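You operate a simulated robot arm through the tools that you are given. There is no shell and no other tool. Be economical: measure what you need, move in short steps, check, and stop when the job is done.

Carry out the task below with a simulated two-armed robot. There is one attempt and no reset: what you move stays moved.

## Task
Pick up the numbered regulator labelled "350" from the top of the packing bench with one hand, pass it to the other hand and put it on the drip tray.

It is judged by the outcome, as a careful person would: the job done as asked, and still so three seconds after it is handed in. It fails if anything else is knocked over, pushed out of place, dropped, spilled or broken.

## Robot
Two 7-joint arms with two-finger parallel grippers on one trunk, on a base that drives. Base frame: it is fixed to the floor where the robot stands at the start and does not move with it; the origin is under the middle of the robot, x ahead of it, y to its left, z up; the surface under the hand at the start is at about z = 860. Readings come in mm, rad, newtons and seconds.
The left shoulder is at the start at [50, 177, 1204], the right one opposite. With the tool pointing down near the work surface each hand reaches from about 200 to 700 mm from the robot's upright axis, wherever it stands, measured 20 degrees to its own side. Places, roughly: drip tray (13x13 cm) [-4140, 580, 800]. Payload 3.43 kg a hand.
The tool frame of a hand sits at the grasp point between the pads (the TCP): z along the fingers, y along the line on which they close. The tips reach 34 mm beyond it. The gripper opens to 128 mm. The fingers are 24 mm wide and 12 mm thick; the gripper's body (48 by 130 mm) begins 96 mm behind the TCP.
Orientation is told as [roll, pitch, yaw] about the base's x, y, z axes, in that order, counted from this pose: with the fingers straight down and closing along the base's y, the tool's x points along the base's -x, its y along +y and its z along -z.

## Interface
- The arms move only by the tool jog_arm. It takes "left_increments", "right_increments" or both (then of equal length, played together; a hand with none holds still); each is a list of rows, each a list of 3 entries, a list of its own where there are three numbers: the shift along the tool's x, y, z in cm, then the turn, a rotation vector about the tool's x, y, z in rad, then the opening, from 0 (shut) to 1 (fully open). In form: [[[tx, ty, tz], [rx, ry, rz], fingers], ...]. A call has 1 to 20 rows; each row shifts and turns the commanded pose from where the row before left it, along the tool's axes as they then stand. Rows are played at 5 a second. More than 50 mm and 0.15 rad between two rows, or a gripper value outside its range, and nothing of the call is played. A pose out of reach is approached as far as the arm can. The call stops where the force on the tool passes 40 N (or 10 N more than at its start, if that is more) or the arm is blocked; 0.2 s more then pass. Each finger travels about 108 mm/s and halts on what it meets, pressing with about 26 N; the grip force reading is that of the motor and also rises with nothing between the fingers. The clock runs only during rows and for 0.2 s after the last one: add rows that do not move to give the fingers time. The reply holds the time, the measured pose of the TCP, the force on the tool along the base axes, the opening and the grip force, in the units named above and with some noise, with the torque about the TCP (base axes, N m) and any sound that the robot's microphone picked up.
- Cameras (640 x 400 px; columns grow to the right, rows downward): "scene" is now at [154.2, -8.3, 1359.1]; the picture's right is [-0.10, -0.99, 0.00], its down [-0.62, 0.06, -0.78] and it looks along [0.78, -0.08, -0.62] (base axes); focal length 260 px, centre (320, 200). "left" rides on the left gripper at [76, 11, -160] in its tool frame; the picture's right is [-0.15, 0.99, 0.00], its down [-0.88, -0.13, -0.46] and it looks along [-0.45, -0.07, 0.89] (tool axes); focal length 234 px, centre (320, 200). "right" rides on the right gripper at [76, -11, -160] in its tool frame; the picture's right is [0.15, 0.99, 0.00], its down [-0.88, 0.13, -0.46] and it looks along [-0.45, 0.07, 0.89] (tool axes); focal length 234 px, centre (320, 200). There is no depth. A picture from a camera that has moved, and an enlarged one, comes with that camera's place and axes in the base frame and with its lens.
- grab_frame(camera): a new picture of that camera. No time passes.
- move_column(by): slides the trunk up (or, below 0, down) by that many mm; the arms and the scene camera ride with it, the base frame stays. It gives what a move gives, with no picture.
- roll_base(legs): drives the robot by 1 to 6 legs, each [ahead, turn to the left] in mm and rad, along the robot's own axes; the way and the turn of a leg run together, so that a leg with both is an arc; at most 1500 mm and 3.142 rad a leg. The arms and the cameras ride along, it lands a little off, and it stops where it bumps. It gives what a move gives.
- pan_tilt(pan, tilt): turns the head with the scene camera to pan (to the left, within 1.396 rad either way) and tilt (down, from -0.506 to 1.204), counted from straight ahead of the robot. It gives what a move gives.
- inspect(camera, box): a new picture of the part [left, top, right, bottom] of that camera's present view, enlarged. No time passes.
- finish_job(): hands the job in; it is judged then, once.

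Go step by step. Nothing tells you exact positions but the pictures and the camera data: compare them with the known pose of the tool, close in by small moves and look again before you grip or let go. The budget is 120 turns and 88 pictures, counting those below and the enlarged ones. Unless the task says otherwise, let go and move clear before handing in, and close with one line.

The tools are called after ">>>" as a command line: name --argument value ..., lists and objects as JSON in quotes. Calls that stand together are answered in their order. jog_arm: Moves the arms, as the interface text tells. Its arguments: {"type":"object","properties":{"left_increments":{"type":"array"},"right_increments":{"type":"array"}},"required":[]} The other tools are called the same way: move_column (by) slides the trunk up or down; roll_base (legs) drives the base; pan_tilt (pan, tilt) turns the head that bears the scene camera; grab_frame (camera) takes a picture; inspect (camera, box) takes an enlarged picture of a part of a camera's view; finish_job () hands the job in.

At the start:

```text
clock: 0.0
left_tcp_pos: [432.6, 85.8, 1135.0]
left_tcp_rot: [-0.001, -0.001, 0.002]
left_ft_force: [0.0, -0.4, 0.3]
left_ft_torque: [-0.01, 0.01, 0.02]
left_gripper_width: 127.9
left_grip_force: 0.1
right_tcp_pos: [527.7, -322.2, 1093.2]
right_tcp_rot: [-0.001, 0.0, -0.001]
right_ft_force: [-0.4, -0.4, 1.0]
right_ft_torque: [-0.03, -0.01, -0.04]
right_gripper_width: 127.6
right_grip_force: 0.0
trunk travel left (down, up): [-375.0, 26.0]
robot x, y, heading: [-1.3, -0.7, 0.001]
head pan, tilt: [-0.101, 0.67]
```

scene: 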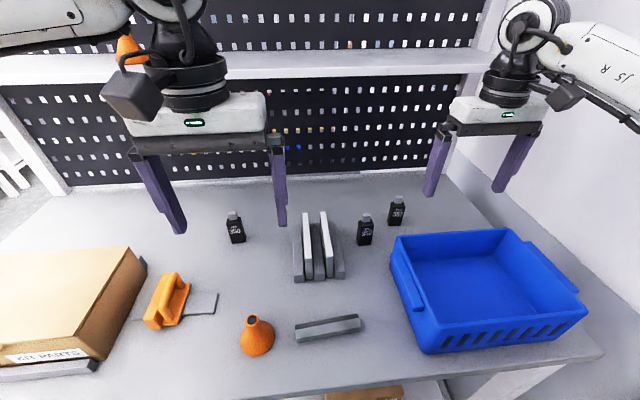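
right: 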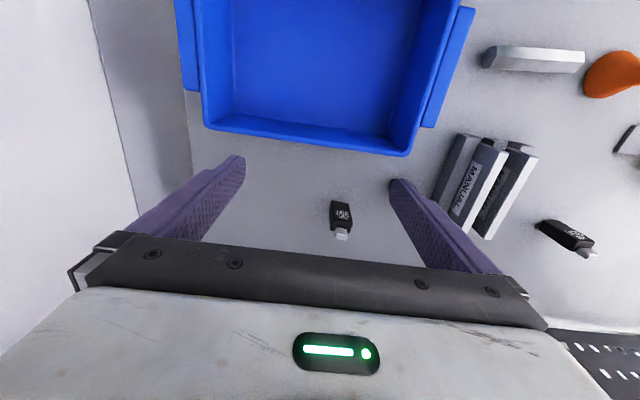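
left: 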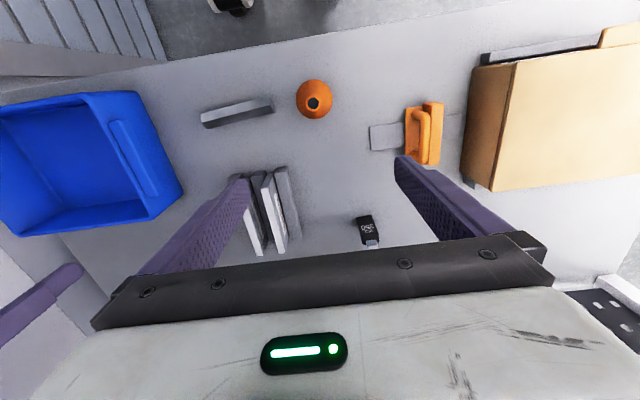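

I see three small black regulators on the bench. I need to read their labels, so I enlarge each one.

>>> inspect --camera "scene" --box '[340, 185, 420, 255]'

>>> inspect --camera "scene" --box '[210, 200, 270, 250]'

>>> inspect --camera "right" --box '[310, 180, 370, 250]'

>>> inspect --camera "left" --box '[340, 200, 400, 260]'

```text
5.71 times, centred on (380, 220) of scene
camera zoom: at [154.2, -8.3, 1359.1], right [-0.1, -0.99, 0.0], down [-0.62, 0.06, -0.78], along [0.78, -0.08, -0.62], focal length 1487 px, centre (-23, 86)
```

zoom: 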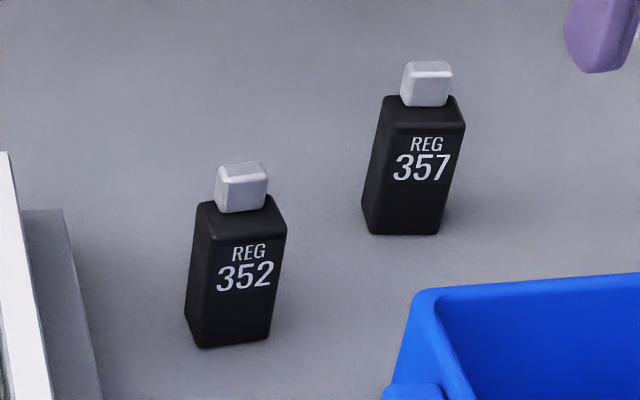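

```text
8.00 times, centred on (240, 225) of scene
camera zoom: at [154.2, -8.3, 1359.1], right [-0.1, -0.99, 0.0], down [-0.62, 0.06, -0.78], along [0.78, -0.08, -0.62], focal length 2082 px, centre (960, 0)
```

zoom: 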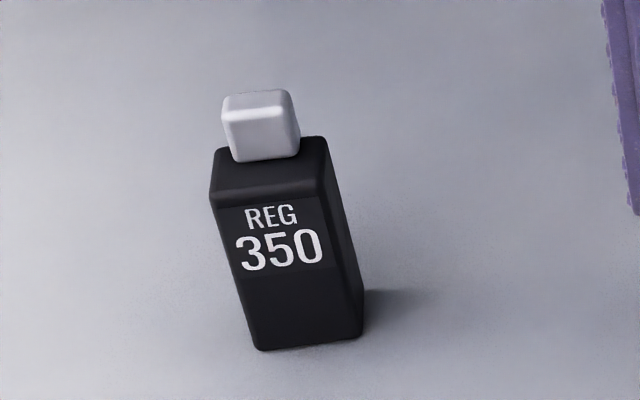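

```text
5.71 times, centred on (340, 215) of right
camera zoom: at [451.4, -332.7, 1252.6], right [-0.15, 0.99, 0.0], down [0.88, 0.13, 0.46], along [0.45, 0.07, -0.89], focal length 1338 px, centre (206, 114)
```

zoom: 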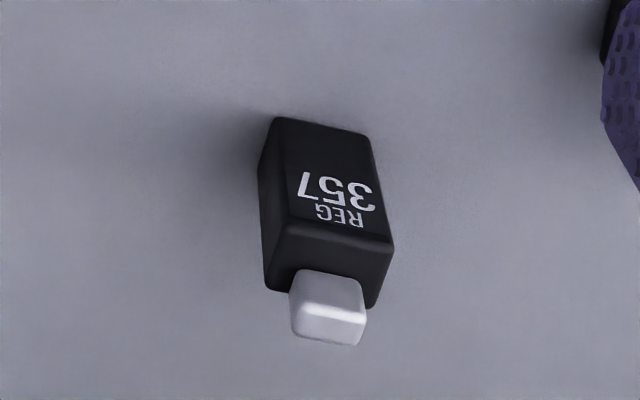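

```text
6.67 times, centred on (370, 230) of left
camera zoom: at [355.5, 97.7, 1295.2], right [0.15, 0.99, 0.0], down [0.88, -0.13, 0.46], along [0.45, -0.07, -0.89], focal length 1561 px, centre (-13, 0)
```

zoom: 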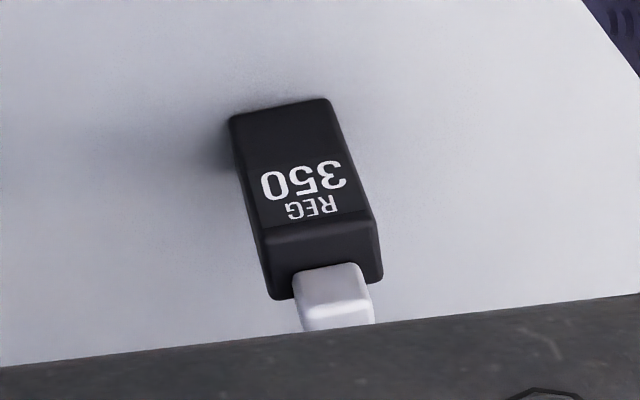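

The "350" is the leftmost regulator, at about (640, 153). It is roughly 32 wide and 65 high, with a cap on top, and is yawed about 0.09. Before choosing grips I'll back off and look at the drip tray.

>>> roll_base --legs '[[-900, 0], [0, 2.95]]'

>>> pan_tilt --pan 0 --tilt 0.25

>>> grab_frame --camera "scene"

```text
clock: 4.3
left_tcp_pos: [-394.1, 85.3, 1135.3]
left_tcp_rot: [-0.002, 0.0, 0.003]
left_ft_force: [-0.6, -0.6, -0.6]
left_ft_torque: [0.01, 0.02, -0.03]
left_gripper_width: 128.1
left_grip_force: 0.1
right_tcp_pos: [-296.7, -322.6, 1093.4]
right_tcp_rot: [0.001, 0.0, 0.003]
right_ft_force: [0.2, -0.1, -0.8]
right_ft_torque: [-0.03, 0.04, -0.01]
right_gripper_width: 128.0
right_grip_force: 0.2
trunk travel left (down, up): [-375.0, 26.0]
robot x, y, heading: [-826.4, -2.3, 0.007]
head pan, tilt: [-0.101, 0.67]
stopped in leg 1: the robot was blocked; the commanded pose is now the measured one
```

```text
clock: 5.2
left_tcp_pos: [-396.7, 86.2, 1135.6]
left_tcp_rot: [-0.001, 0.0, 0.003]
left_ft_force: [0.7, -0.6, 0.1]
left_ft_torque: [0.03, -0.04, 0.01]
left_gripper_width: 127.9
left_grip_force: 0.0
right_tcp_pos: [-299.1, -322.2, 1092.7]
right_tcp_rot: [0.0, -0.002, 0.002]
right_ft_force: [0.0, 1.4, -0.6]
right_ft_torque: [0.0, 0.02, -0.03]
right_gripper_width: 128.0
right_grip_force: 0.1
trunk travel left (down, up): [-375.0, 26.0]
robot x, y, heading: [-826.5, -2.7, 0.005]
head pan, tilt: [0.0, 0.25]
```

```text
80 pictures are left
camera scene: at [-665.3, -0.6, 1397.3], right [0.0, -1.0, 0.0], down [-0.25, 0.0, -0.97], along [0.97, 0.0, -0.25], focal length 260 px, centre (320, 200)
```

scene: 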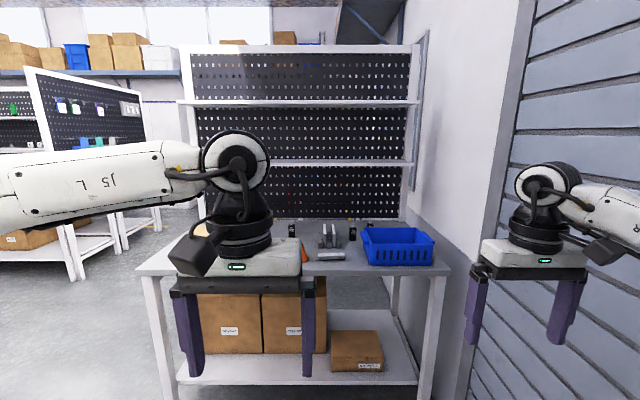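

The robot was blocked behind at x≈-826. I'll look to both sides before driving further.

>>> pan_tilt --pan 1.396 --tilt 0.4

>>> grab_frame --camera "scene"

>>> pan_tilt --pan -1.396 --tilt 0.4

>>> grab_frame --camera "scene"

```text
clock: 6.7
left_tcp_pos: [-395.7, 86.5, 1136.2]
left_tcp_rot: [-0.004, -0.001, 0.003]
left_ft_force: [0.2, -0.3, -0.3]
left_ft_torque: [-0.01, 0.02, -0.03]
left_gripper_width: 127.6
left_grip_force: 0.2
right_tcp_pos: [-298.6, -321.7, 1092.3]
right_tcp_rot: [0.001, -0.003, 0.0]
right_ft_force: [0.7, -0.5, 0.0]
right_ft_torque: [-0.01, -0.02, -0.01]
right_gripper_width: 127.9
right_grip_force: 0.0
trunk travel left (down, up): [-375.0, 26.0]
robot x, y, heading: [-830.8, 1.9, 0.001]
head pan, tilt: [1.396, 0.4]
```

```text
79 pictures are left
camera scene: at [-742.9, 90.3, 1383.4], right [0.99, -0.17, 0.0], down [-0.07, -0.38, -0.92], along [0.16, 0.91, -0.39], focal length 260 px, centre (320, 200)
```

scene: 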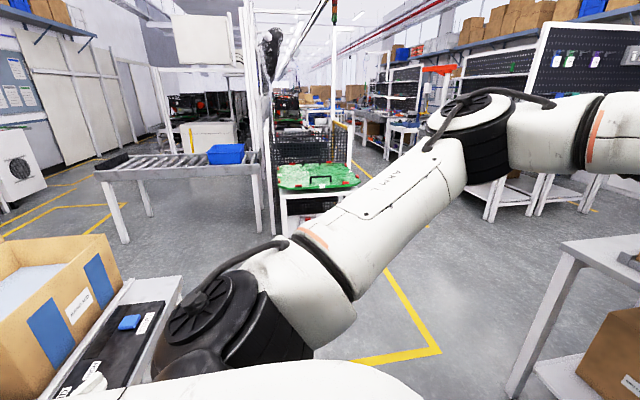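

```text
clock: 9.2
left_tcp_pos: [-395.7, 86.4, 1135.6]
left_tcp_rot: [-0.002, -0.001, 0.003]
left_ft_force: [0.3, -0.1, 0.0]
left_ft_torque: [0.01, 0.0, -0.03]
left_gripper_width: 127.5
left_grip_force: 0.1
right_tcp_pos: [-298.6, -322.4, 1094.3]
right_tcp_rot: [0.003, -0.002, 0.002]
right_ft_force: [0.3, 0.2, 0.3]
right_ft_torque: [0.01, -0.02, -0.01]
right_gripper_width: 127.9
right_grip_force: 0.0
trunk travel left (down, up): [-375.0, 26.0]
robot x, y, heading: [-827.4, -1.8, 0.004]
head pan, tilt: [-1.396, 0.4]
```

```text
78 pictures are left
camera scene: at [-742.3, -92.1, 1383.4], right [-0.98, -0.18, 0.0], down [-0.07, 0.38, -0.92], along [0.16, -0.91, -0.39], focal length 260 px, centre (320, 200)
```

scene: 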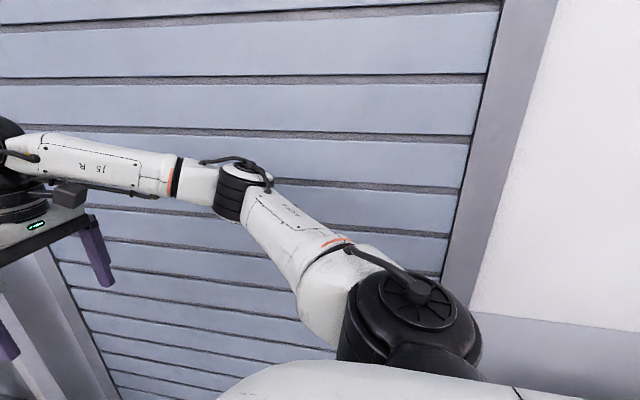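

There is a furnished table behind me and open floor to the left. I'll move forward a bit, turn left, and drive out into the open floor.

>>> roll_base --legs '[[250, 0], [0, 1.571]]'

>>> pan_tilt --pan 0.9 --tilt 0.4

>>> grab_frame --camera "scene"

```text
clock: 14.9
left_tcp_pos: [-679.0, 427.0, 1136.0]
left_tcp_rot: [-0.002, -0.003, 1.601]
left_ft_force: [-0.1, -0.1, -0.9]
left_ft_torque: [0.02, 0.0, -0.02]
left_gripper_width: 128.2
left_grip_force: 0.2
right_tcp_pos: [-274.2, 538.1, 1093.5]
right_tcp_rot: [0.0, -0.001, 1.6]
right_ft_force: [1.1, -0.2, -0.1]
right_ft_torque: [-0.01, 0.04, 0.04]
right_gripper_width: 128.3
right_grip_force: 0.1
trunk travel left (down, up): [-375.0, 26.0]
robot x, y, heading: [-579.7, 5.0, 1.603]
head pan, tilt: [-1.396, 0.4]
```

```text
clock: 17.0
left_tcp_pos: [-679.8, 427.6, 1135.0]
left_tcp_rot: [-0.001, -0.001, 1.602]
left_ft_force: [-0.1, 0.4, 0.7]
left_ft_torque: [0.02, -0.01, 0.01]
left_gripper_width: 128.3
left_grip_force: 0.1
right_tcp_pos: [-273.6, 537.5, 1094.2]
right_tcp_rot: [0.001, -0.001, 1.601]
right_ft_force: [0.7, 0.2, -0.1]
right_ft_torque: [0.0, 0.02, -0.04]
right_gripper_width: 127.6
right_grip_force: 0.0
trunk travel left (down, up): [-375.0, 26.0]
robot x, y, heading: [-581.2, -1.3, 1.602]
head pan, tilt: [0.901, 0.4]
```

```text
77 pictures are left
camera scene: at [-657.6, 124.6, 1383.4], right [0.6, 0.8, 0.0], down [0.31, -0.23, -0.92], along [-0.74, 0.55, -0.39], focal length 260 px, centre (320, 200)
```

scene: 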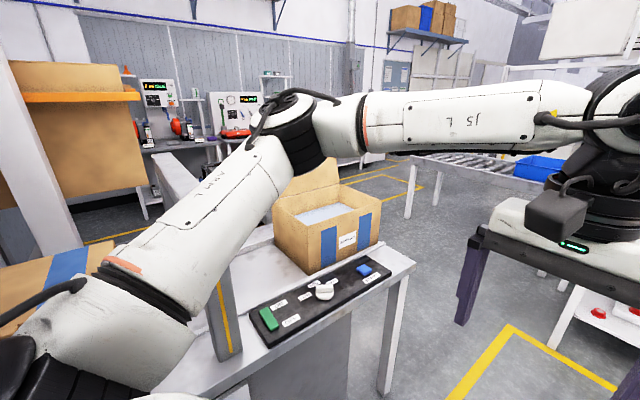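

The far bench with instruments is probably where the tray stands. I'll drive past the nearby table and turn to face -x.

>>> roll_base --legs '[[1300, 0], [0, 1.54]]'

>>> pan_tilt --pan 0 --tilt 0.3

>>> grab_frame --camera "scene"

```text
clock: 27.3
left_tcp_pos: [-1052.7, 1223.2, 1134.9]
left_tcp_rot: [-0.002, -0.001, 3.136]
left_ft_force: [0.8, -0.1, 1.4]
left_ft_torque: [0.02, 0.0, 0.01]
left_gripper_width: 128.2
left_grip_force: 0.1
right_tcp_pos: [-1146.4, 1631.2, 1092.9]
right_tcp_rot: [0.0, -0.002, 3.134]
right_ft_force: [-0.2, 0.3, -0.6]
right_ft_torque: [0.03, 0.01, 0.01]
right_gripper_width: 128.0
right_grip_force: 0.1
trunk travel left (down, up): [-375.0, 26.0]
robot x, y, heading: [-621.9, 1304.0, 3.135]
head pan, tilt: [0.901, 0.4]
```

```text
clock: 28.5
left_tcp_pos: [-1053.0, 1222.4, 1136.9]
left_tcp_rot: [-0.001, -0.002, 3.137]
left_ft_force: [-0.1, 0.1, -0.6]
left_ft_torque: [0.02, 0.04, 0.04]
left_gripper_width: 128.1
left_grip_force: 0.1
right_tcp_pos: [-1146.3, 1632.1, 1094.0]
right_tcp_rot: [0.001, 0.0, 3.134]
right_ft_force: [0.3, 0.0, -1.1]
right_ft_torque: [0.01, -0.04, -0.01]
right_gripper_width: 127.9
right_grip_force: 0.1
trunk travel left (down, up): [-375.0, 26.0]
robot x, y, heading: [-616.9, 1306.9, 3.137]
head pan, tilt: [0.0, 0.3]
```

```text
76 pictures are left
camera scene: at [-785.0, 1307.6, 1392.6], right [0.0, 1.0, 0.0], down [0.3, 0.0, -0.96], along [-0.96, 0.0, -0.3], focal length 260 px, centre (320, 200)
```

scene: 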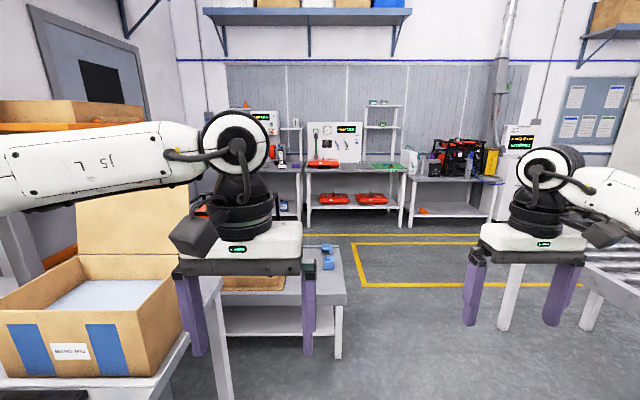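

>>> inspect --camera "scene" --box '[230, 100, 430, 225]'

```text
3.20 times, centred on (330, 162) of scene
camera zoom: at [-785.0, 1307.6, 1392.6], right [0.0, 1.0, 0.0], down [0.3, 0.0, -0.96], along [-0.96, 0.0, -0.3], focal length 833 px, centre (288, 320)
```

zoom: 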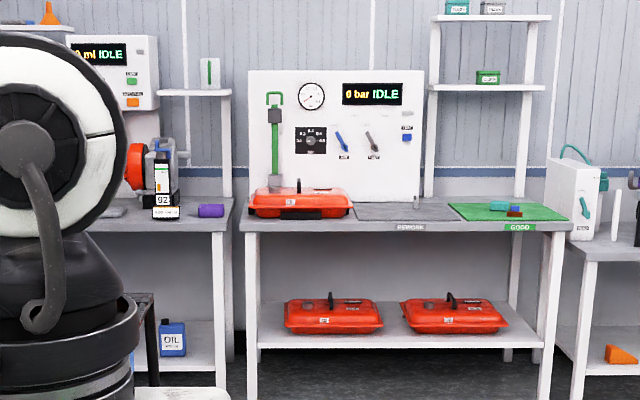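

>>> roll_base --legs '[[0, -0.6], [1150, 0], [0, 0.6], [1000, 0]]'

>>> pan_tilt --pan 0.55 --tilt 0.3

>>> grab_frame --camera "scene"

```text
clock: 42.3
left_tcp_pos: [-2971.0, 1815.8, 1135.5]
left_tcp_rot: [-0.004, -0.003, -3.105]
left_ft_force: [0.5, 0.6, -0.2]
left_ft_torque: [-0.01, -0.01, 0.0]
left_gripper_width: 127.9
left_grip_force: 0.1
right_tcp_pos: [-3082.1, 2221.2, 1093.5]
right_tcp_rot: [-0.001, -0.002, -3.105]
right_ft_force: [-0.9, -0.2, -0.6]
right_ft_torque: [-0.01, -0.02, 0.02]
right_gripper_width: 128.4
right_grip_force: 0.1
trunk travel left (down, up): [-375.0, 26.0]
robot x, y, heading: [-2541.7, 1919.8, -3.101]
head pan, tilt: [0.0, 0.3]
```

```text
clock: 43.3
left_tcp_pos: [-2969.6, 1815.4, 1135.7]
left_tcp_rot: [-0.002, -0.003, -3.103]
left_ft_force: [-0.1, -0.3, -0.5]
left_ft_torque: [0.01, 0.02, 0.0]
left_gripper_width: 127.9
left_grip_force: 0.1
right_tcp_pos: [-3081.3, 2220.4, 1092.8]
right_tcp_rot: [0.001, -0.002, -3.106]
right_ft_force: [0.2, 0.2, 0.5]
right_ft_torque: [-0.03, 0.01, -0.01]
right_gripper_width: 128.2
right_grip_force: 0.1
trunk travel left (down, up): [-375.0, 26.0]
robot x, y, heading: [-2540.5, 1915.8, -3.102]
head pan, tilt: [0.55, 0.3]
```

```text
74 pictures are left
camera scene: at [-2691.2, 1864.5, 1392.6], right [-0.55, 0.83, 0.0], down [0.25, 0.16, -0.96], along [-0.8, -0.53, -0.3], focal length 260 px, centre (320, 200)
```

scene: 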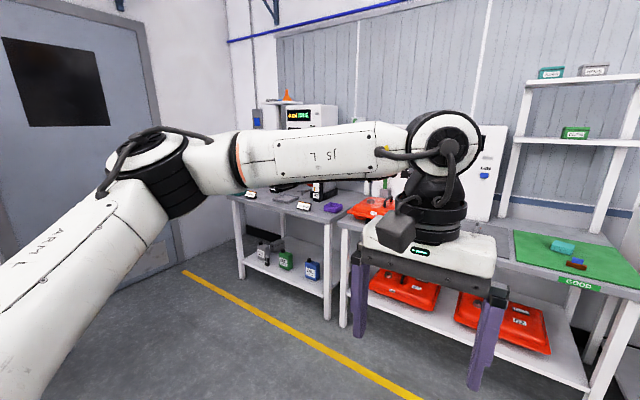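

>>> roll_base --legs '[[0, 1.1], [1200, 0], [0, -1.14]]'

>>> pan_tilt --pan 0.15 --tilt 0.45

>>> grab_frame --camera "scene"

```text
clock: 48.5
left_tcp_pos: [-2756.4, 1298.3, 1135.3]
left_tcp_rot: [0.0, -0.003, -2.015]
left_ft_force: [0.0, 0.1, -0.1]
left_ft_torque: [0.01, 0.01, 0.01]
left_gripper_width: 128.0
left_grip_force: 0.0
right_tcp_pos: [-3166.2, 1386.7, 1093.4]
right_tcp_rot: [0.002, 0.001, -2.017]
right_ft_force: [0.6, 1.0, 0.9]
right_ft_torque: [-0.01, 0.02, -0.01]
right_gripper_width: 128.1
right_grip_force: 0.0
trunk travel left (down, up): [-375.0, 26.0]
robot x, y, heading: [-2674.1, 1736.3, -2.009]
head pan, tilt: [0.55, 0.3]
stopped in leg 2: the robot was blocked; the commanded pose is now the measured one
```

```text
clock: 49.4
left_tcp_pos: [-2756.6, 1298.8, 1136.6]
left_tcp_rot: [0.0, -0.001, -2.015]
left_ft_force: [0.1, 0.1, -0.2]
left_ft_torque: [0.0, -0.04, 0.02]
left_gripper_width: 127.9
left_grip_force: 0.0
right_tcp_pos: [-3167.7, 1386.6, 1092.4]
right_tcp_rot: [0.001, 0.0, -2.018]
right_ft_force: [-0.9, 0.3, 0.2]
right_ft_torque: [0.0, -0.03, -0.01]
right_gripper_width: 128.2
right_grip_force: 0.0
trunk travel left (down, up): [-375.0, 26.0]
robot x, y, heading: [-2673.9, 1735.4, -2.007]
head pan, tilt: [0.15, 0.45]
```

```text
73 pictures are left
camera scene: at [-2729.4, 1585.1, 1378.7], right [-0.96, 0.28, 0.0], down [0.12, 0.42, -0.9], along [-0.26, -0.86, -0.43], focal length 260 px, centre (320, 200)
```

scene: 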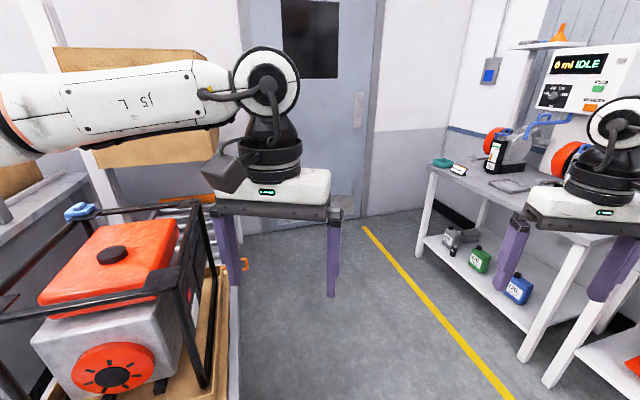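

I bumped the engine table's edge. I'll back off, shift toward the far wall, then drive down the aisle between the table and the benches.

>>> roll_base --legs '[[-250, 0], [0, -1.1], [520, 0], [0, 1.54]]'

>>> pan_tilt --pan -0.2 --tilt 0.45

>>> grab_frame --camera "scene"

```text
clock: 60.4
left_tcp_pos: [-2976.9, 1518.0, 1136.3]
left_tcp_rot: [0.0, -0.002, -1.584]
left_ft_force: [-0.4, -0.8, -0.5]
left_ft_torque: [-0.04, 0.0, 0.01]
left_gripper_width: 128.1
left_grip_force: 0.0
right_tcp_pos: [-3387.0, 1427.3, 1093.7]
right_tcp_rot: [0.001, -0.001, -1.588]
right_ft_force: [-0.2, 0.1, -0.1]
right_ft_torque: [0.0, -0.02, -0.02]
right_gripper_width: 128.1
right_grip_force: 0.0
trunk travel left (down, up): [-375.0, 26.0]
robot x, y, heading: [-3085.7, 1950.7, -1.577]
head pan, tilt: [0.15, 0.45]
```

```text
clock: 61.2
left_tcp_pos: [-2977.4, 1518.1, 1136.3]
left_tcp_rot: [0.0, -0.002, -1.583]
left_ft_force: [-0.5, -0.5, -0.5]
left_ft_torque: [-0.03, -0.01, -0.02]
left_gripper_width: 127.9
left_grip_force: 0.0
right_tcp_pos: [-3386.2, 1427.4, 1093.1]
right_tcp_rot: [0.0, -0.001, -1.586]
right_ft_force: [1.2, 0.3, -1.1]
right_ft_torque: [-0.01, -0.02, -0.02]
right_gripper_width: 128.0
right_grip_force: 0.0
trunk travel left (down, up): [-375.0, 26.0]
robot x, y, heading: [-3081.8, 1951.8, -1.576]
head pan, tilt: [-0.201, 0.45]
```

```text
72 pictures are left
camera scene: at [-3104.4, 1791.6, 1378.7], right [-0.98, 0.21, 0.0], down [0.09, 0.43, -0.9], along [-0.18, -0.88, -0.44], focal length 260 px, centre (320, 200)
```

scene: 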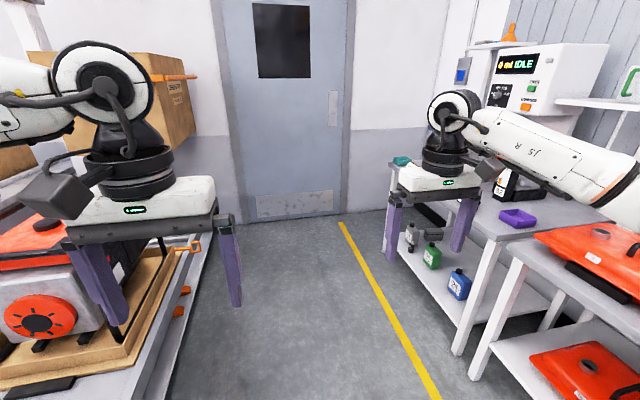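

>>> roll_base --legs '[[1150, 0], [0, -1.56]]'

>>> pan_tilt --pan 0.1 --tilt 0.5

>>> grab_frame --camera "scene"

```text
clock: 71.0
left_tcp_pos: [-3527.5, 697.5, 1136.0]
left_tcp_rot: [0.001, -0.002, 3.117]
left_ft_force: [-0.4, 0.4, 0.2]
left_ft_torque: [0.0, 0.01, -0.01]
left_gripper_width: 128.1
left_grip_force: 0.1
right_tcp_pos: [-3614.4, 1109.0, 1093.2]
right_tcp_rot: [0.002, -0.001, 3.115]
right_ft_force: [-0.2, 0.0, -0.2]
right_ft_torque: [0.0, 0.0, 0.0]
right_gripper_width: 128.0
right_grip_force: 0.0
trunk travel left (down, up): [-375.0, 26.0]
robot x, y, heading: [-3097.8, 799.5, 3.123]
head pan, tilt: [-0.201, 0.45]
```

```text
clock: 71.8
left_tcp_pos: [-3527.3, 697.4, 1137.5]
left_tcp_rot: [-0.001, -0.002, 3.117]
left_ft_force: [0.3, 0.1, 0.0]
left_ft_torque: [-0.02, 0.03, -0.02]
left_gripper_width: 127.8
left_grip_force: 0.2
right_tcp_pos: [-3615.2, 1108.4, 1093.4]
right_tcp_rot: [0.003, -0.002, 3.115]
right_ft_force: [-0.4, 0.9, 0.2]
right_ft_torque: [-0.01, 0.02, 0.0]
right_gripper_width: 128.6
right_grip_force: 0.0
trunk travel left (down, up): [-375.0, 26.0]
robot x, y, heading: [-3091.1, 800.5, 3.121]
head pan, tilt: [0.099, 0.499]
```

```text
71 pictures are left
camera scene: at [-3255.6, 793.4, 1374.2], right [-0.08, 1.0, 0.0], down [0.48, 0.04, -0.88], along [-0.88, -0.07, -0.48], focal length 260 px, centre (320, 200)
```

scene: 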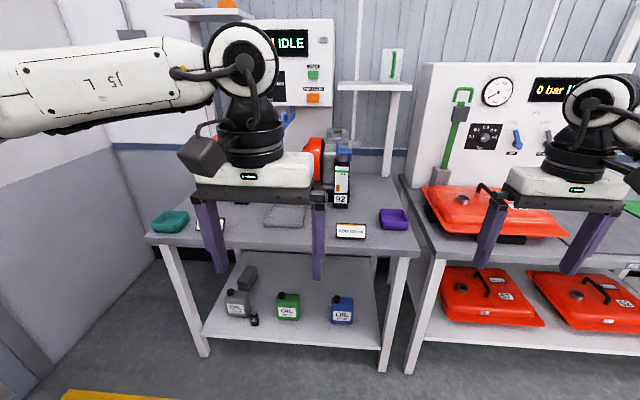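

The grey drip tray is on the bench in front of the dispenser, between other small trays and labels. I'll take a closer look.

>>> inspect --camera "scene" --box '[220, 130, 420, 255]'

>>> grab_frame --camera "left"

```text
3.20 times, centred on (320, 192) of scene
camera zoom: at [-3255.6, 793.4, 1374.2], right [-0.08, 1.0, 0.0], down [0.48, 0.04, -0.88], along [-0.88, -0.07, -0.48], focal length 833 px, centre (320, 224)
```

zoom: 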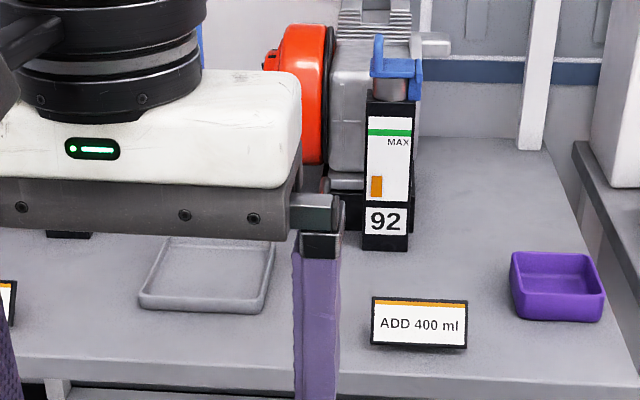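

```text
69 pictures are left
camera left: at [-3452.2, 684.5, 1296.0], right [-0.17, -0.99, 0.0], down [-0.88, 0.15, 0.46], along [-0.45, 0.08, -0.89], focal length 234 px, centre (320, 200)
```

left: 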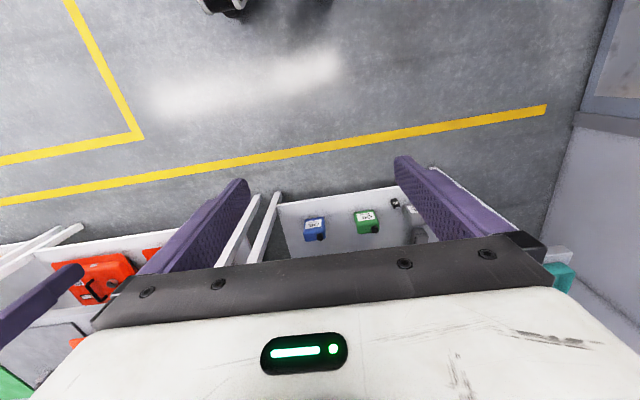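

>>> roll_base --legs '[[0, 0.4]]'

>>> pan_tilt --pan -0.2 --tilt 0.4

>>> inspect --camera "scene" --box '[160, 60, 480, 260]'

```text
clock: 73.4
left_tcp_pos: [-3450.6, 533.1, 1136.3]
left_tcp_rot: [-0.003, -0.004, -2.757]
left_ft_force: [-0.2, 0.1, 0.8]
left_ft_torque: [0.02, 0.0, -0.03]
left_gripper_width: 127.9
left_grip_force: 0.0
right_tcp_pos: [-3694.1, 875.5, 1094.0]
right_tcp_rot: [0.002, 0.001, -2.759]
right_ft_force: [-1.1, 0.8, -0.5]
right_ft_torque: [0.01, 0.0, -0.03]
right_gripper_width: 127.8
right_grip_force: 0.1
trunk travel left (down, up): [-375.0, 26.0]
robot x, y, heading: [-3092.0, 798.9, -2.756]
head pan, tilt: [0.099, 0.499]
```

```text
clock: 74.2
left_tcp_pos: [-3450.8, 534.4, 1135.8]
left_tcp_rot: [-0.001, -0.001, -2.758]
left_ft_force: [-0.3, -0.4, 0.2]
left_ft_torque: [0.03, -0.02, 0.03]
left_gripper_width: 128.1
left_grip_force: 0.1
right_tcp_pos: [-3694.4, 876.5, 1093.4]
right_tcp_rot: [0.002, 0.0, -2.759]
right_ft_force: [1.2, 0.4, -0.1]
right_ft_torque: [-0.04, 0.01, 0.02]
right_gripper_width: 127.9
right_grip_force: 0.0
trunk travel left (down, up): [-375.0, 26.0]
robot x, y, heading: [-3092.6, 801.1, -2.75]
head pan, tilt: [-0.201, 0.4]
```

```text
2.00 times, centred on (320, 160) of scene
camera zoom: at [-3250.6, 755.3, 1383.3], right [-0.19, 0.98, 0.0], down [0.38, 0.07, -0.92], along [-0.9, -0.17, -0.39], focal length 520 px, centre (320, 280)
```

zoom: 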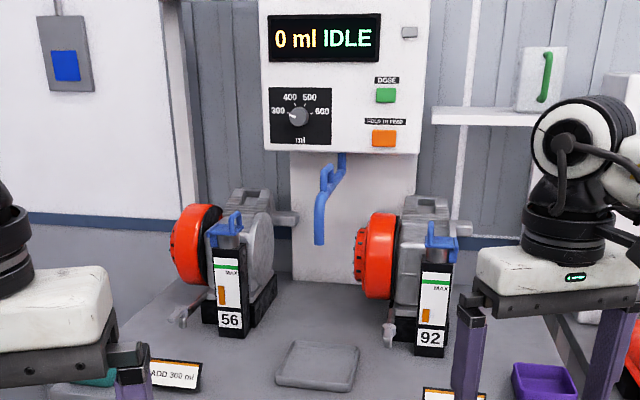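

The tray is open on top with a nozzle hanging above and behind it, so I'll place from the front with a tilted hand. The left hand will pick from above, and the right hand will take the lower body with fingers forward and tilted down. Now I retrace my path to the packing bench.

>>> roll_base --legs '[[0, 1.17], [-1150, 0], [0, -1.53], [-1480, 0]]'

```text
clock: 93.7
left_tcp_pos: [-2017.6, 1860.8, 1135.0]
left_tcp_rot: [0.001, -0.001, -3.134]
left_ft_force: [0.5, -0.4, 0.7]
left_ft_torque: [0.02, 0.0, -0.02]
left_gripper_width: 128.1
left_grip_force: 0.0
right_tcp_pos: [-2116.5, 2269.4, 1092.1]
right_tcp_rot: [0.0, -0.002, -3.136]
right_ft_force: [-0.3, -0.1, -0.4]
right_ft_torque: [-0.01, 0.02, 0.01]
right_gripper_width: 128.1
right_grip_force: 0.0
trunk travel left (down, up): [-375.0, 26.0]
robot x, y, heading: [-1584.3, 1975.2, -3.129]
head pan, tilt: [-0.201, 0.4]
```

>>> roll_base --legs '[[0, -0.6], [-1150, 0], [0, -0.98], [-1320, 0], [0, -1.574]]'

>>> pan_tilt --pan 0 --tilt 0.5

>>> grab_frame --camera "scene"

```text
clock: 113.7
left_tcp_pos: [-174.8, 147.3, 1136.2]
left_tcp_rot: [-0.001, -0.002, -0.001]
left_ft_force: [0.9, 0.3, -0.1]
left_ft_torque: [-0.01, -0.02, 0.01]
left_gripper_width: 128.0
left_grip_force: 0.0
right_tcp_pos: [-77.8, -262.7, 1092.6]
right_tcp_rot: [0.003, 0.0, -0.003]
right_ft_force: [-0.4, 0.7, -1.2]
right_ft_torque: [0.02, -0.03, 0.03]
right_gripper_width: 128.1
right_grip_force: 0.0
trunk travel left (down, up): [-375.0, 26.0]
robot x, y, heading: [-608.1, 35.6, 0.003]
head pan, tilt: [-0.201, 0.4]
```

```text
clock: 114.4
left_tcp_pos: [-174.3, 146.4, 1135.4]
left_tcp_rot: [-0.002, -0.002, -0.001]
left_ft_force: [-0.2, 0.1, -0.1]
left_ft_torque: [0.01, -0.02, -0.02]
left_gripper_width: 128.2
left_grip_force: 0.0
right_tcp_pos: [-78.2, -261.6, 1092.7]
right_tcp_rot: [0.001, 0.0, -0.002]
right_ft_force: [0.2, 1.1, -0.3]
right_ft_torque: [0.02, -0.01, 0.0]
right_gripper_width: 128.0
right_grip_force: 0.1
trunk travel left (down, up): [-375.0, 26.0]
robot x, y, heading: [-609.1, 36.0, 0.005]
head pan, tilt: [0.0, 0.499]
```

```text
67 pictures are left
camera scene: at [-446.0, 35.9, 1374.2], right [0.0, -1.0, 0.0], down [-0.48, 0.0, -0.88], along [0.88, 0.0, -0.48], focal length 260 px, centre (320, 200)
```

scene: 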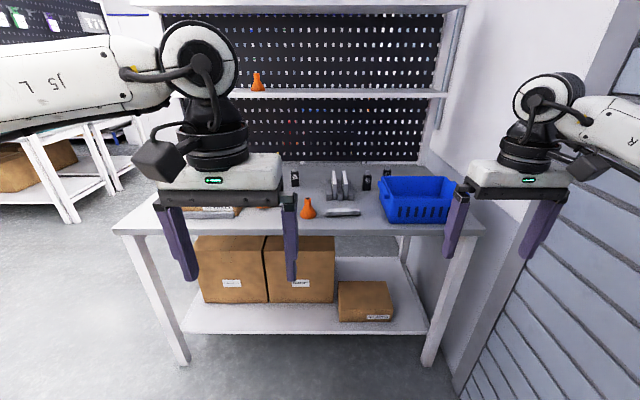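

>>> inspect --camera "scene" --box '[230, 60, 390, 240]'

>>> roll_base --legs '[[580, 0]]'

>>> grab_frame --camera "scene"

```text
2.22 times, centred on (310, 150) of scene
camera zoom: at [-446.0, 35.9, 1374.2], right [0.0, -1.0, 0.0], down [-0.48, 0.0, -0.88], along [0.88, 0.0, -0.48], focal length 578 px, centre (342, 311)
```

zoom: 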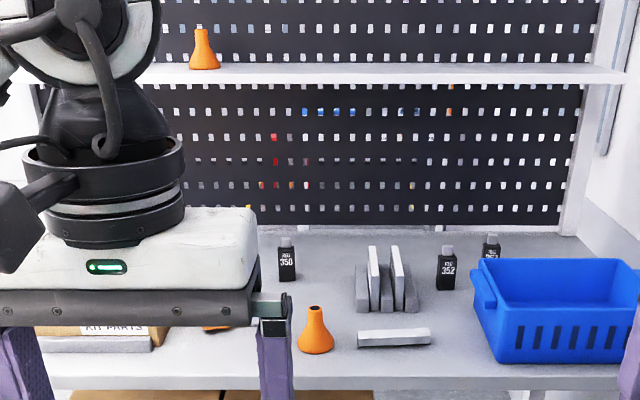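

```text
clock: 117.8
left_tcp_pos: [414.3, 155.0, 1135.2]
left_tcp_rot: [0.0, -0.001, 0.008]
left_ft_force: [-0.4, 1.5, 0.1]
left_ft_torque: [0.0, 0.01, -0.02]
left_gripper_width: 127.8
left_grip_force: 0.0
right_tcp_pos: [514.6, -253.5, 1093.8]
right_tcp_rot: [0.002, 0.0, 0.005]
right_ft_force: [-0.5, 0.6, 0.5]
right_ft_torque: [-0.03, 0.03, -0.01]
right_gripper_width: 128.1
right_grip_force: 0.0
trunk travel left (down, up): [-375.0, 26.0]
robot x, y, heading: [-16.8, 41.7, 0.013]
head pan, tilt: [0.0, 0.499]
```

```text
65 pictures are left
camera scene: at [143.6, 42.4, 1374.2], right [0.01, -1.0, 0.0], down [-0.48, -0.01, -0.88], along [0.88, 0.01, -0.48], focal length 260 px, centre (320, 200)
```

scene: 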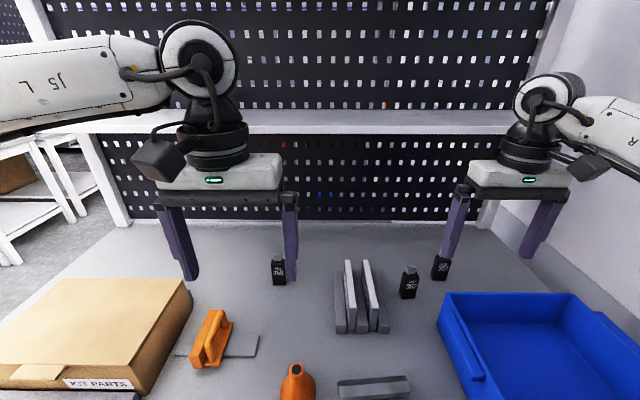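

The shelf edge is at about x=720, z=1230, so the left hand will lean back about 20° while gripping the regulator's upper body. First I tilt it and bring it near.

>>> jog_arm --left_increments '[[[0, 0, 0], [0, 0, -0.08], 1], [[0, 0, 0], [0, -0.12, 0], 1], [[0, 0, 0], [0, -0.12, 0], 1], [[0, 0, 0], [0, -0.11, 0], 1], [[-3, 0, 3], [0, 0, 0], 1], [[-3, 0, 3], [0, 0, 0], 1], [[-3, 0, 2], [0, 0, 0], 1], [[-3, 0, 1], [0, 0, 0], 1], [[0, 0, 0], [0, 0, 0], 1]]'

>>> grab_frame --camera "left"

>>> grab_frame --camera "scene"

```text
clock: 119.8
left_tcp_pos: [558.1, 166.6, 1093.5]
left_tcp_rot: [-0.001, -0.354, 0.088]
left_ft_force: [0.1, 0.7, -0.5]
left_ft_torque: [-0.03, 0.01, 0.03]
left_gripper_width: 128.2
left_grip_force: 0.1
right_tcp_pos: [513.9, -253.5, 1094.0]
right_tcp_rot: [0.002, -0.001, 0.004]
right_ft_force: [0.6, 0.3, -0.1]
right_ft_torque: [-0.02, 0.02, 0.0]
right_gripper_width: 128.2
right_grip_force: 0.0
trunk travel left (down, up): [-375.0, 26.0]
robot x, y, heading: [-16.5, 38.1, 0.011]
head pan, tilt: [0.0, 0.499]
```

```text
64 pictures are left
camera left: at [430.5, 167.7, 1216.9], right [0.05, 1.0, 0.05], down [0.68, -0.07, 0.73], along [0.73, 0.0, -0.68], focal length 234 px, centre (320, 200)
```

left: 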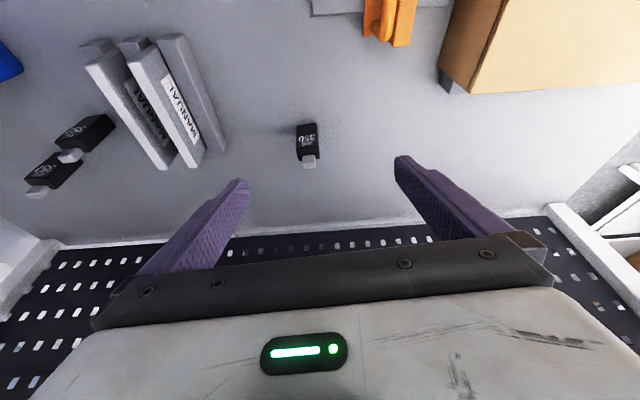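

```text
63 pictures are left
camera scene: at [143.0, 42.6, 1374.2], right [0.01, -1.0, 0.0], down [-0.48, -0.01, -0.88], along [0.88, 0.01, -0.48], focal length 260 px, centre (320, 200)
```

scene: 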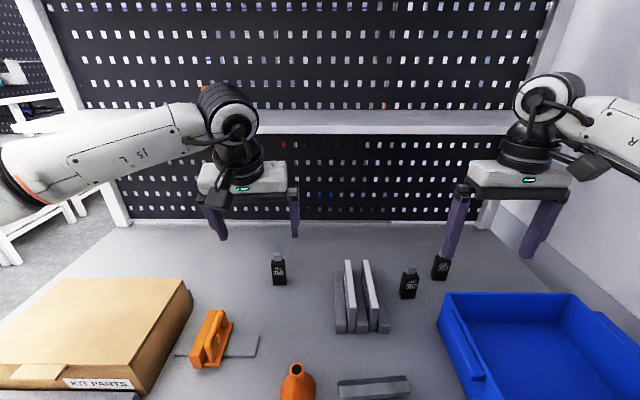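

>>> inspect --camera "left" --box '[280, 110, 344, 180]'

>>> inspect --camera "scene" --box '[255, 245, 305, 295]'

```text
5.71 times, centred on (312, 145) of left
camera zoom: at [430.5, 167.7, 1216.9], right [0.05, 1.0, 0.05], down [0.68, -0.07, 0.73], along [0.73, 0.0, -0.68], focal length 1338 px, centre (366, 514)
```

zoom: 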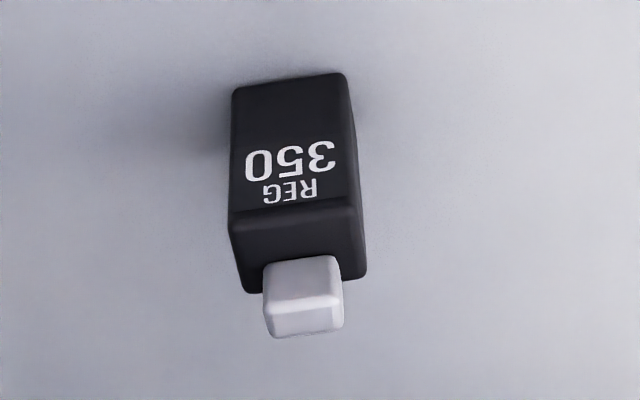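

```text
8.00 times, centred on (280, 270) of scene
camera zoom: at [143.0, 42.6, 1374.2], right [0.01, -1.0, 0.0], down [-0.48, -0.01, -0.88], along [0.88, 0.01, -0.48], focal length 2082 px, centre (640, -360)
```

zoom: 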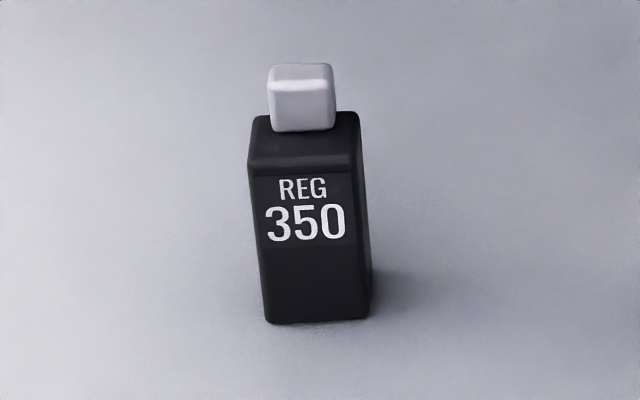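

The regulator measures about 33 wide, 22 deep and 68 high plus its cap, centred near (637, 152.5). I reduce the lean to 0.2 rad and move to a pre-grasp 70 mm short.

>>> jog_arm --left_increments '[[[0, 0, 0], [0, 0.15, 0], 1], [[-2, -1, 3], [0, 0, 0], 1], [[-2, -1.1, 3.2], [0, 0, 0], 1], [[0, 0, 3.2], [0, 0, 0], 1], [[0, 0, 0], [0, 0, 0], 1]]'

>>> grab_frame --camera "left"

>>> grab_frame --camera "scene"

```text
clock: 121.0
left_tcp_pos: [617.2, 151.6, 1006.3]
left_tcp_rot: [-0.003, -0.203, 0.088]
left_ft_force: [-0.5, 0.5, -0.5]
left_ft_torque: [-0.01, 0.0, -0.04]
left_gripper_width: 127.9
left_grip_force: 0.0
right_tcp_pos: [513.5, -253.9, 1093.4]
right_tcp_rot: [0.0, -0.002, 0.005]
right_ft_force: [0.2, -0.8, -0.1]
right_ft_torque: [0.0, 0.01, 0.0]
right_gripper_width: 128.1
right_grip_force: 0.1
trunk travel left (down, up): [-375.0, 26.0]
robot x, y, heading: [-17.5, 40.4, 0.013]
head pan, tilt: [0.0, 0.499]
```

```text
60 pictures are left
camera left: at [509.6, 153.6, 1149.0], right [0.06, 1.0, 0.03], down [0.78, -0.06, 0.62], along [0.62, -0.01, -0.78], focal length 234 px, centre (320, 200)
```

left: 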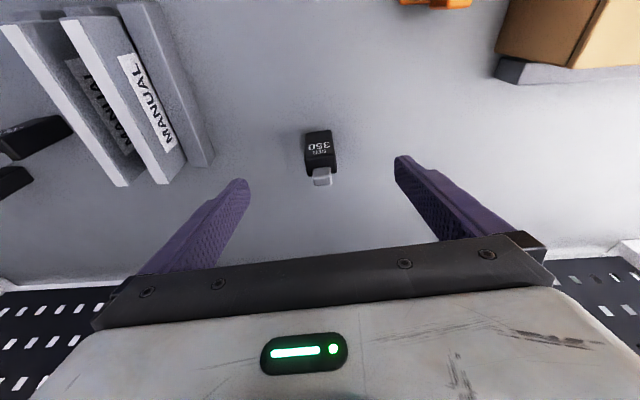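

```text
59 pictures are left
camera scene: at [143.1, 42.3, 1374.3], right [0.01, -1.0, 0.0], down [-0.48, -0.01, -0.88], along [0.88, 0.01, -0.48], focal length 260 px, centre (320, 200)
```

scene: 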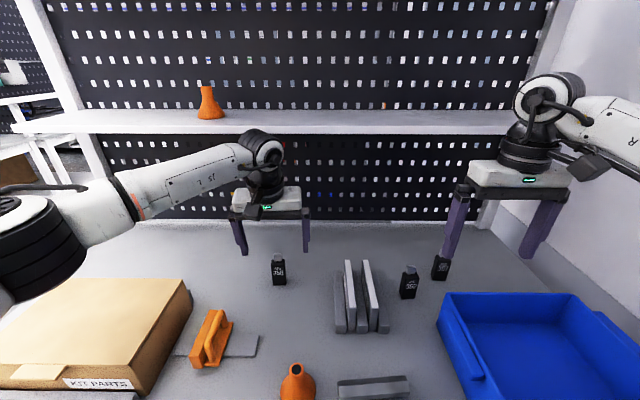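

>>> jog_arm --left_increments '[[[0, 0, 2.3], [0, 0, 0], 0.8], [[0, 0, 2.3], [0, 0, 0], 0.7], [[0, 0.05, 2.15], [0, 0, 0], 0.6], [[0, 0, 0], [0, 0, 0], 0.6]]'

>>> inspect --camera "left" --box '[220, 80, 420, 240]'

>>> inspect --camera "scene" --box '[210, 200, 340, 300]'

```text
clock: 122.0
left_tcp_pos: [630.1, 152.3, 940.9]
left_tcp_rot: [-0.002, -0.202, 0.087]
left_ft_force: [-0.3, -0.4, -0.3]
left_ft_torque: [-0.01, 0.01, 0.03]
left_gripper_width: 76.8
left_grip_force: 0.1
right_tcp_pos: [513.1, -252.6, 1093.8]
right_tcp_rot: [0.001, -0.002, 0.006]
right_ft_force: [-0.4, -0.3, 0.6]
right_ft_torque: [-0.01, 0.01, 0.0]
right_gripper_width: 128.2
right_grip_force: 0.1
trunk travel left (down, up): [-375.0, 26.0]
robot x, y, heading: [-16.0, 40.1, 0.018]
head pan, tilt: [0.0, 0.499]
```

```text
2.50 times, centred on (320, 160) of left
camera zoom: at [522.4, 154.8, 1083.0], right [0.06, 1.0, 0.03], down [0.78, -0.06, 0.62], along [0.62, -0.01, -0.78], focal length 585 px, centre (320, 300)
```

zoom: 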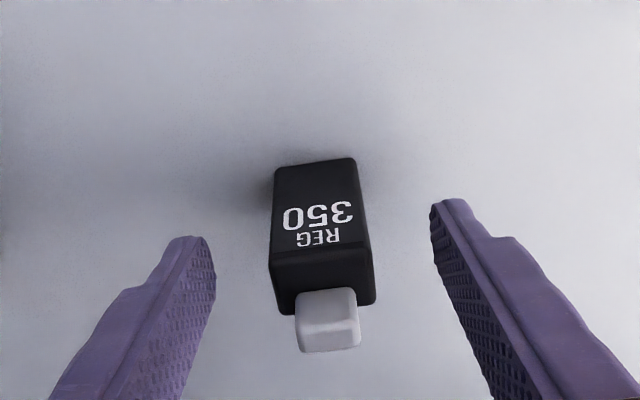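

```text
4.00 times, centred on (275, 250) of scene
camera zoom: at [143.1, 42.4, 1374.2], right [0.01, -1.0, 0.0], down [-0.48, -0.01, -0.88], along [0.88, 0.01, -0.48], focal length 1041 px, centre (500, 0)
```

zoom: 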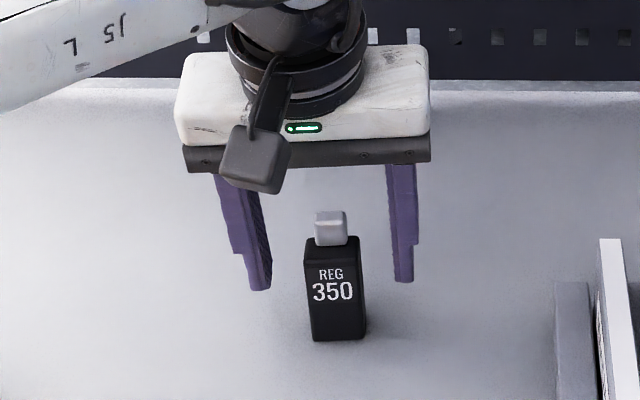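

Fingers straddle the upper body evenly. Closing.

>>> jog_arm --left_increments '[[[0, 0, 0], [0, 0, 0], 0.4], [[0, 0, 0], [0, 0, 0], 0.25], [[0, 0, 0], [0, 0, 0], 0], [[0, 0, 0], [0, 0, 0], 0], [[0, 0, 0], [0, 0, 0], 0]]'

>>> inspect --camera "left" --box '[220, 80, 420, 240]'

```text
clock: 123.2
left_tcp_pos: [629.8, 153.0, 940.5]
left_tcp_rot: [-0.002, -0.203, 0.089]
left_ft_force: [-0.2, 0.4, -0.5]
left_ft_torque: [0.0, 0.03, 0.03]
left_gripper_width: 33.4
left_grip_force: 26.2
right_tcp_pos: [512.6, -252.6, 1092.9]
right_tcp_rot: [0.001, -0.002, 0.005]
right_ft_force: [-0.1, -0.2, -0.9]
right_ft_torque: [-0.02, 0.01, 0.0]
right_gripper_width: 128.1
right_grip_force: 0.0
trunk travel left (down, up): [-375.0, 26.0]
robot x, y, heading: [-16.8, 40.3, 0.012]
head pan, tilt: [0.0, 0.499]
```

```text
2.50 times, centred on (320, 160) of left
camera zoom: at [522.4, 154.9, 1083.1], right [0.06, 1.0, 0.03], down [0.78, -0.06, 0.62], along [0.62, -0.01, -0.78], focal length 585 px, centre (320, 300)
```

zoom: 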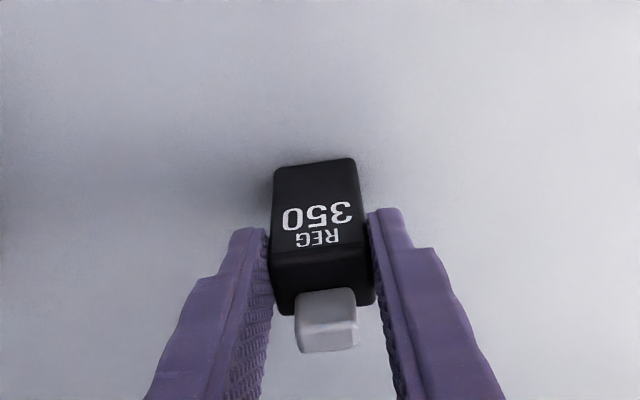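

Gripped at 33.4 mm. Lifting straight up, then drawing back away from the shelf.

>>> jog_arm --left_increments '[[[-0.4, 0, -1.96], [0, 0, 0], 0], [[-0.5, 0, -2.45], [0, 0, 0], 0], [[-0.5, 0, -2.45], [0, 0, 0], 0], [[2.5, 0, -0.5], [0, 0, 0], 0], [[3.5, 0, -1], [0, 0, 0], 0], [[3.5, 0, -1.5], [0, 0, 0], 0], [[3.5, 0, -1.5], [0, 0, 0], 0], [[3.5, 0, -1.5], [0, 0, 0], 0], [[0, 0, 0], [0, 0, 0], 0]]'

>>> grab_frame --camera "scene"

```text
clock: 125.2
left_tcp_pos: [458.8, 138.2, 1036.7]
left_tcp_rot: [-0.001, -0.202, 0.088]
left_ft_force: [-0.7, -0.1, -1.2]
left_ft_torque: [-0.01, 0.02, -0.03]
left_gripper_width: 33.5
left_grip_force: 26.0
right_tcp_pos: [514.3, -252.4, 1093.3]
right_tcp_rot: [0.001, 0.0, 0.005]
right_ft_force: [0.4, 0.2, -1.4]
right_ft_torque: [0.01, 0.04, -0.04]
right_gripper_width: 128.2
right_grip_force: 0.0
trunk travel left (down, up): [-375.0, 26.0]
robot x, y, heading: [-16.5, 40.0, 0.011]
head pan, tilt: [0.0, 0.499]
```

```text
55 pictures are left
camera scene: at [143.6, 42.5, 1374.1], right [0.01, -1.0, 0.0], down [-0.48, -0.01, -0.88], along [0.88, 0.01, -0.48], focal length 260 px, centre (320, 200)
```

scene: 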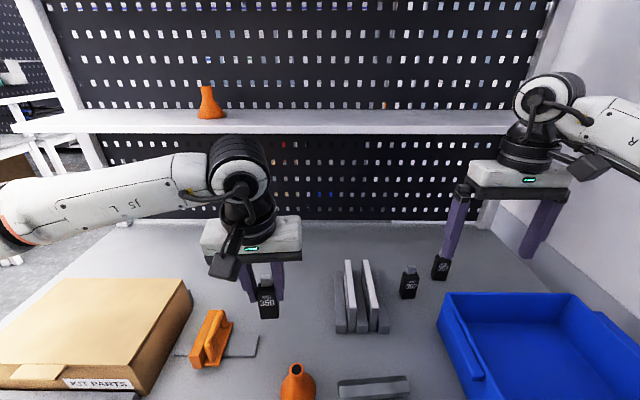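

Held firmly. Raise it and back the robot away from the bench for the handover.

>>> jog_arm --left_increments '[[[-0.6, -1, -3], [0, 0, 0], 0], [[-0.6, -1, -3], [0, 0, 0], 0], [[-0.6, -2, -3], [0, 0, 0], 0], [[-0.6, -2, -3], [0, 0, 0], 0], [[0, 0, 0], [0, 0, 0], 0]]'

>>> roll_base --legs '[[-580, 0]]'

```text
clock: 126.4
left_tcp_pos: [463.6, 76.7, 1160.3]
left_tcp_rot: [-0.001, -0.201, 0.087]
left_ft_force: [0.0, 0.4, -0.5]
left_ft_torque: [-0.04, 0.05, 0.0]
left_gripper_width: 33.5
left_grip_force: 26.1
right_tcp_pos: [513.8, -252.2, 1093.5]
right_tcp_rot: [0.001, -0.001, 0.004]
right_ft_force: [-0.1, 0.4, 0.7]
right_ft_torque: [-0.01, 0.0, -0.03]
right_gripper_width: 127.9
right_grip_force: 0.1
trunk travel left (down, up): [-375.0, 26.0]
robot x, y, heading: [-19.4, 38.6, 0.014]
head pan, tilt: [0.0, 0.499]
```

```text
clock: 129.6
left_tcp_pos: [-106.7, 70.0, 1161.8]
left_tcp_rot: [-0.004, -0.204, 0.093]
left_ft_force: [-0.2, 0.0, -1.6]
left_ft_torque: [-0.01, 0.0, 0.02]
left_gripper_width: 33.6
left_grip_force: 26.3
right_tcp_pos: [-53.3, -258.5, 1093.9]
right_tcp_rot: [0.001, -0.002, 0.011]
right_ft_force: [0.2, -0.4, 0.4]
right_ft_torque: [0.01, -0.01, 0.0]
right_gripper_width: 127.8
right_grip_force: 0.0
trunk travel left (down, up): [-375.0, 26.0]
robot x, y, heading: [-577.9, 28.6, 0.014]
head pan, tilt: [0.0, 0.499]
```

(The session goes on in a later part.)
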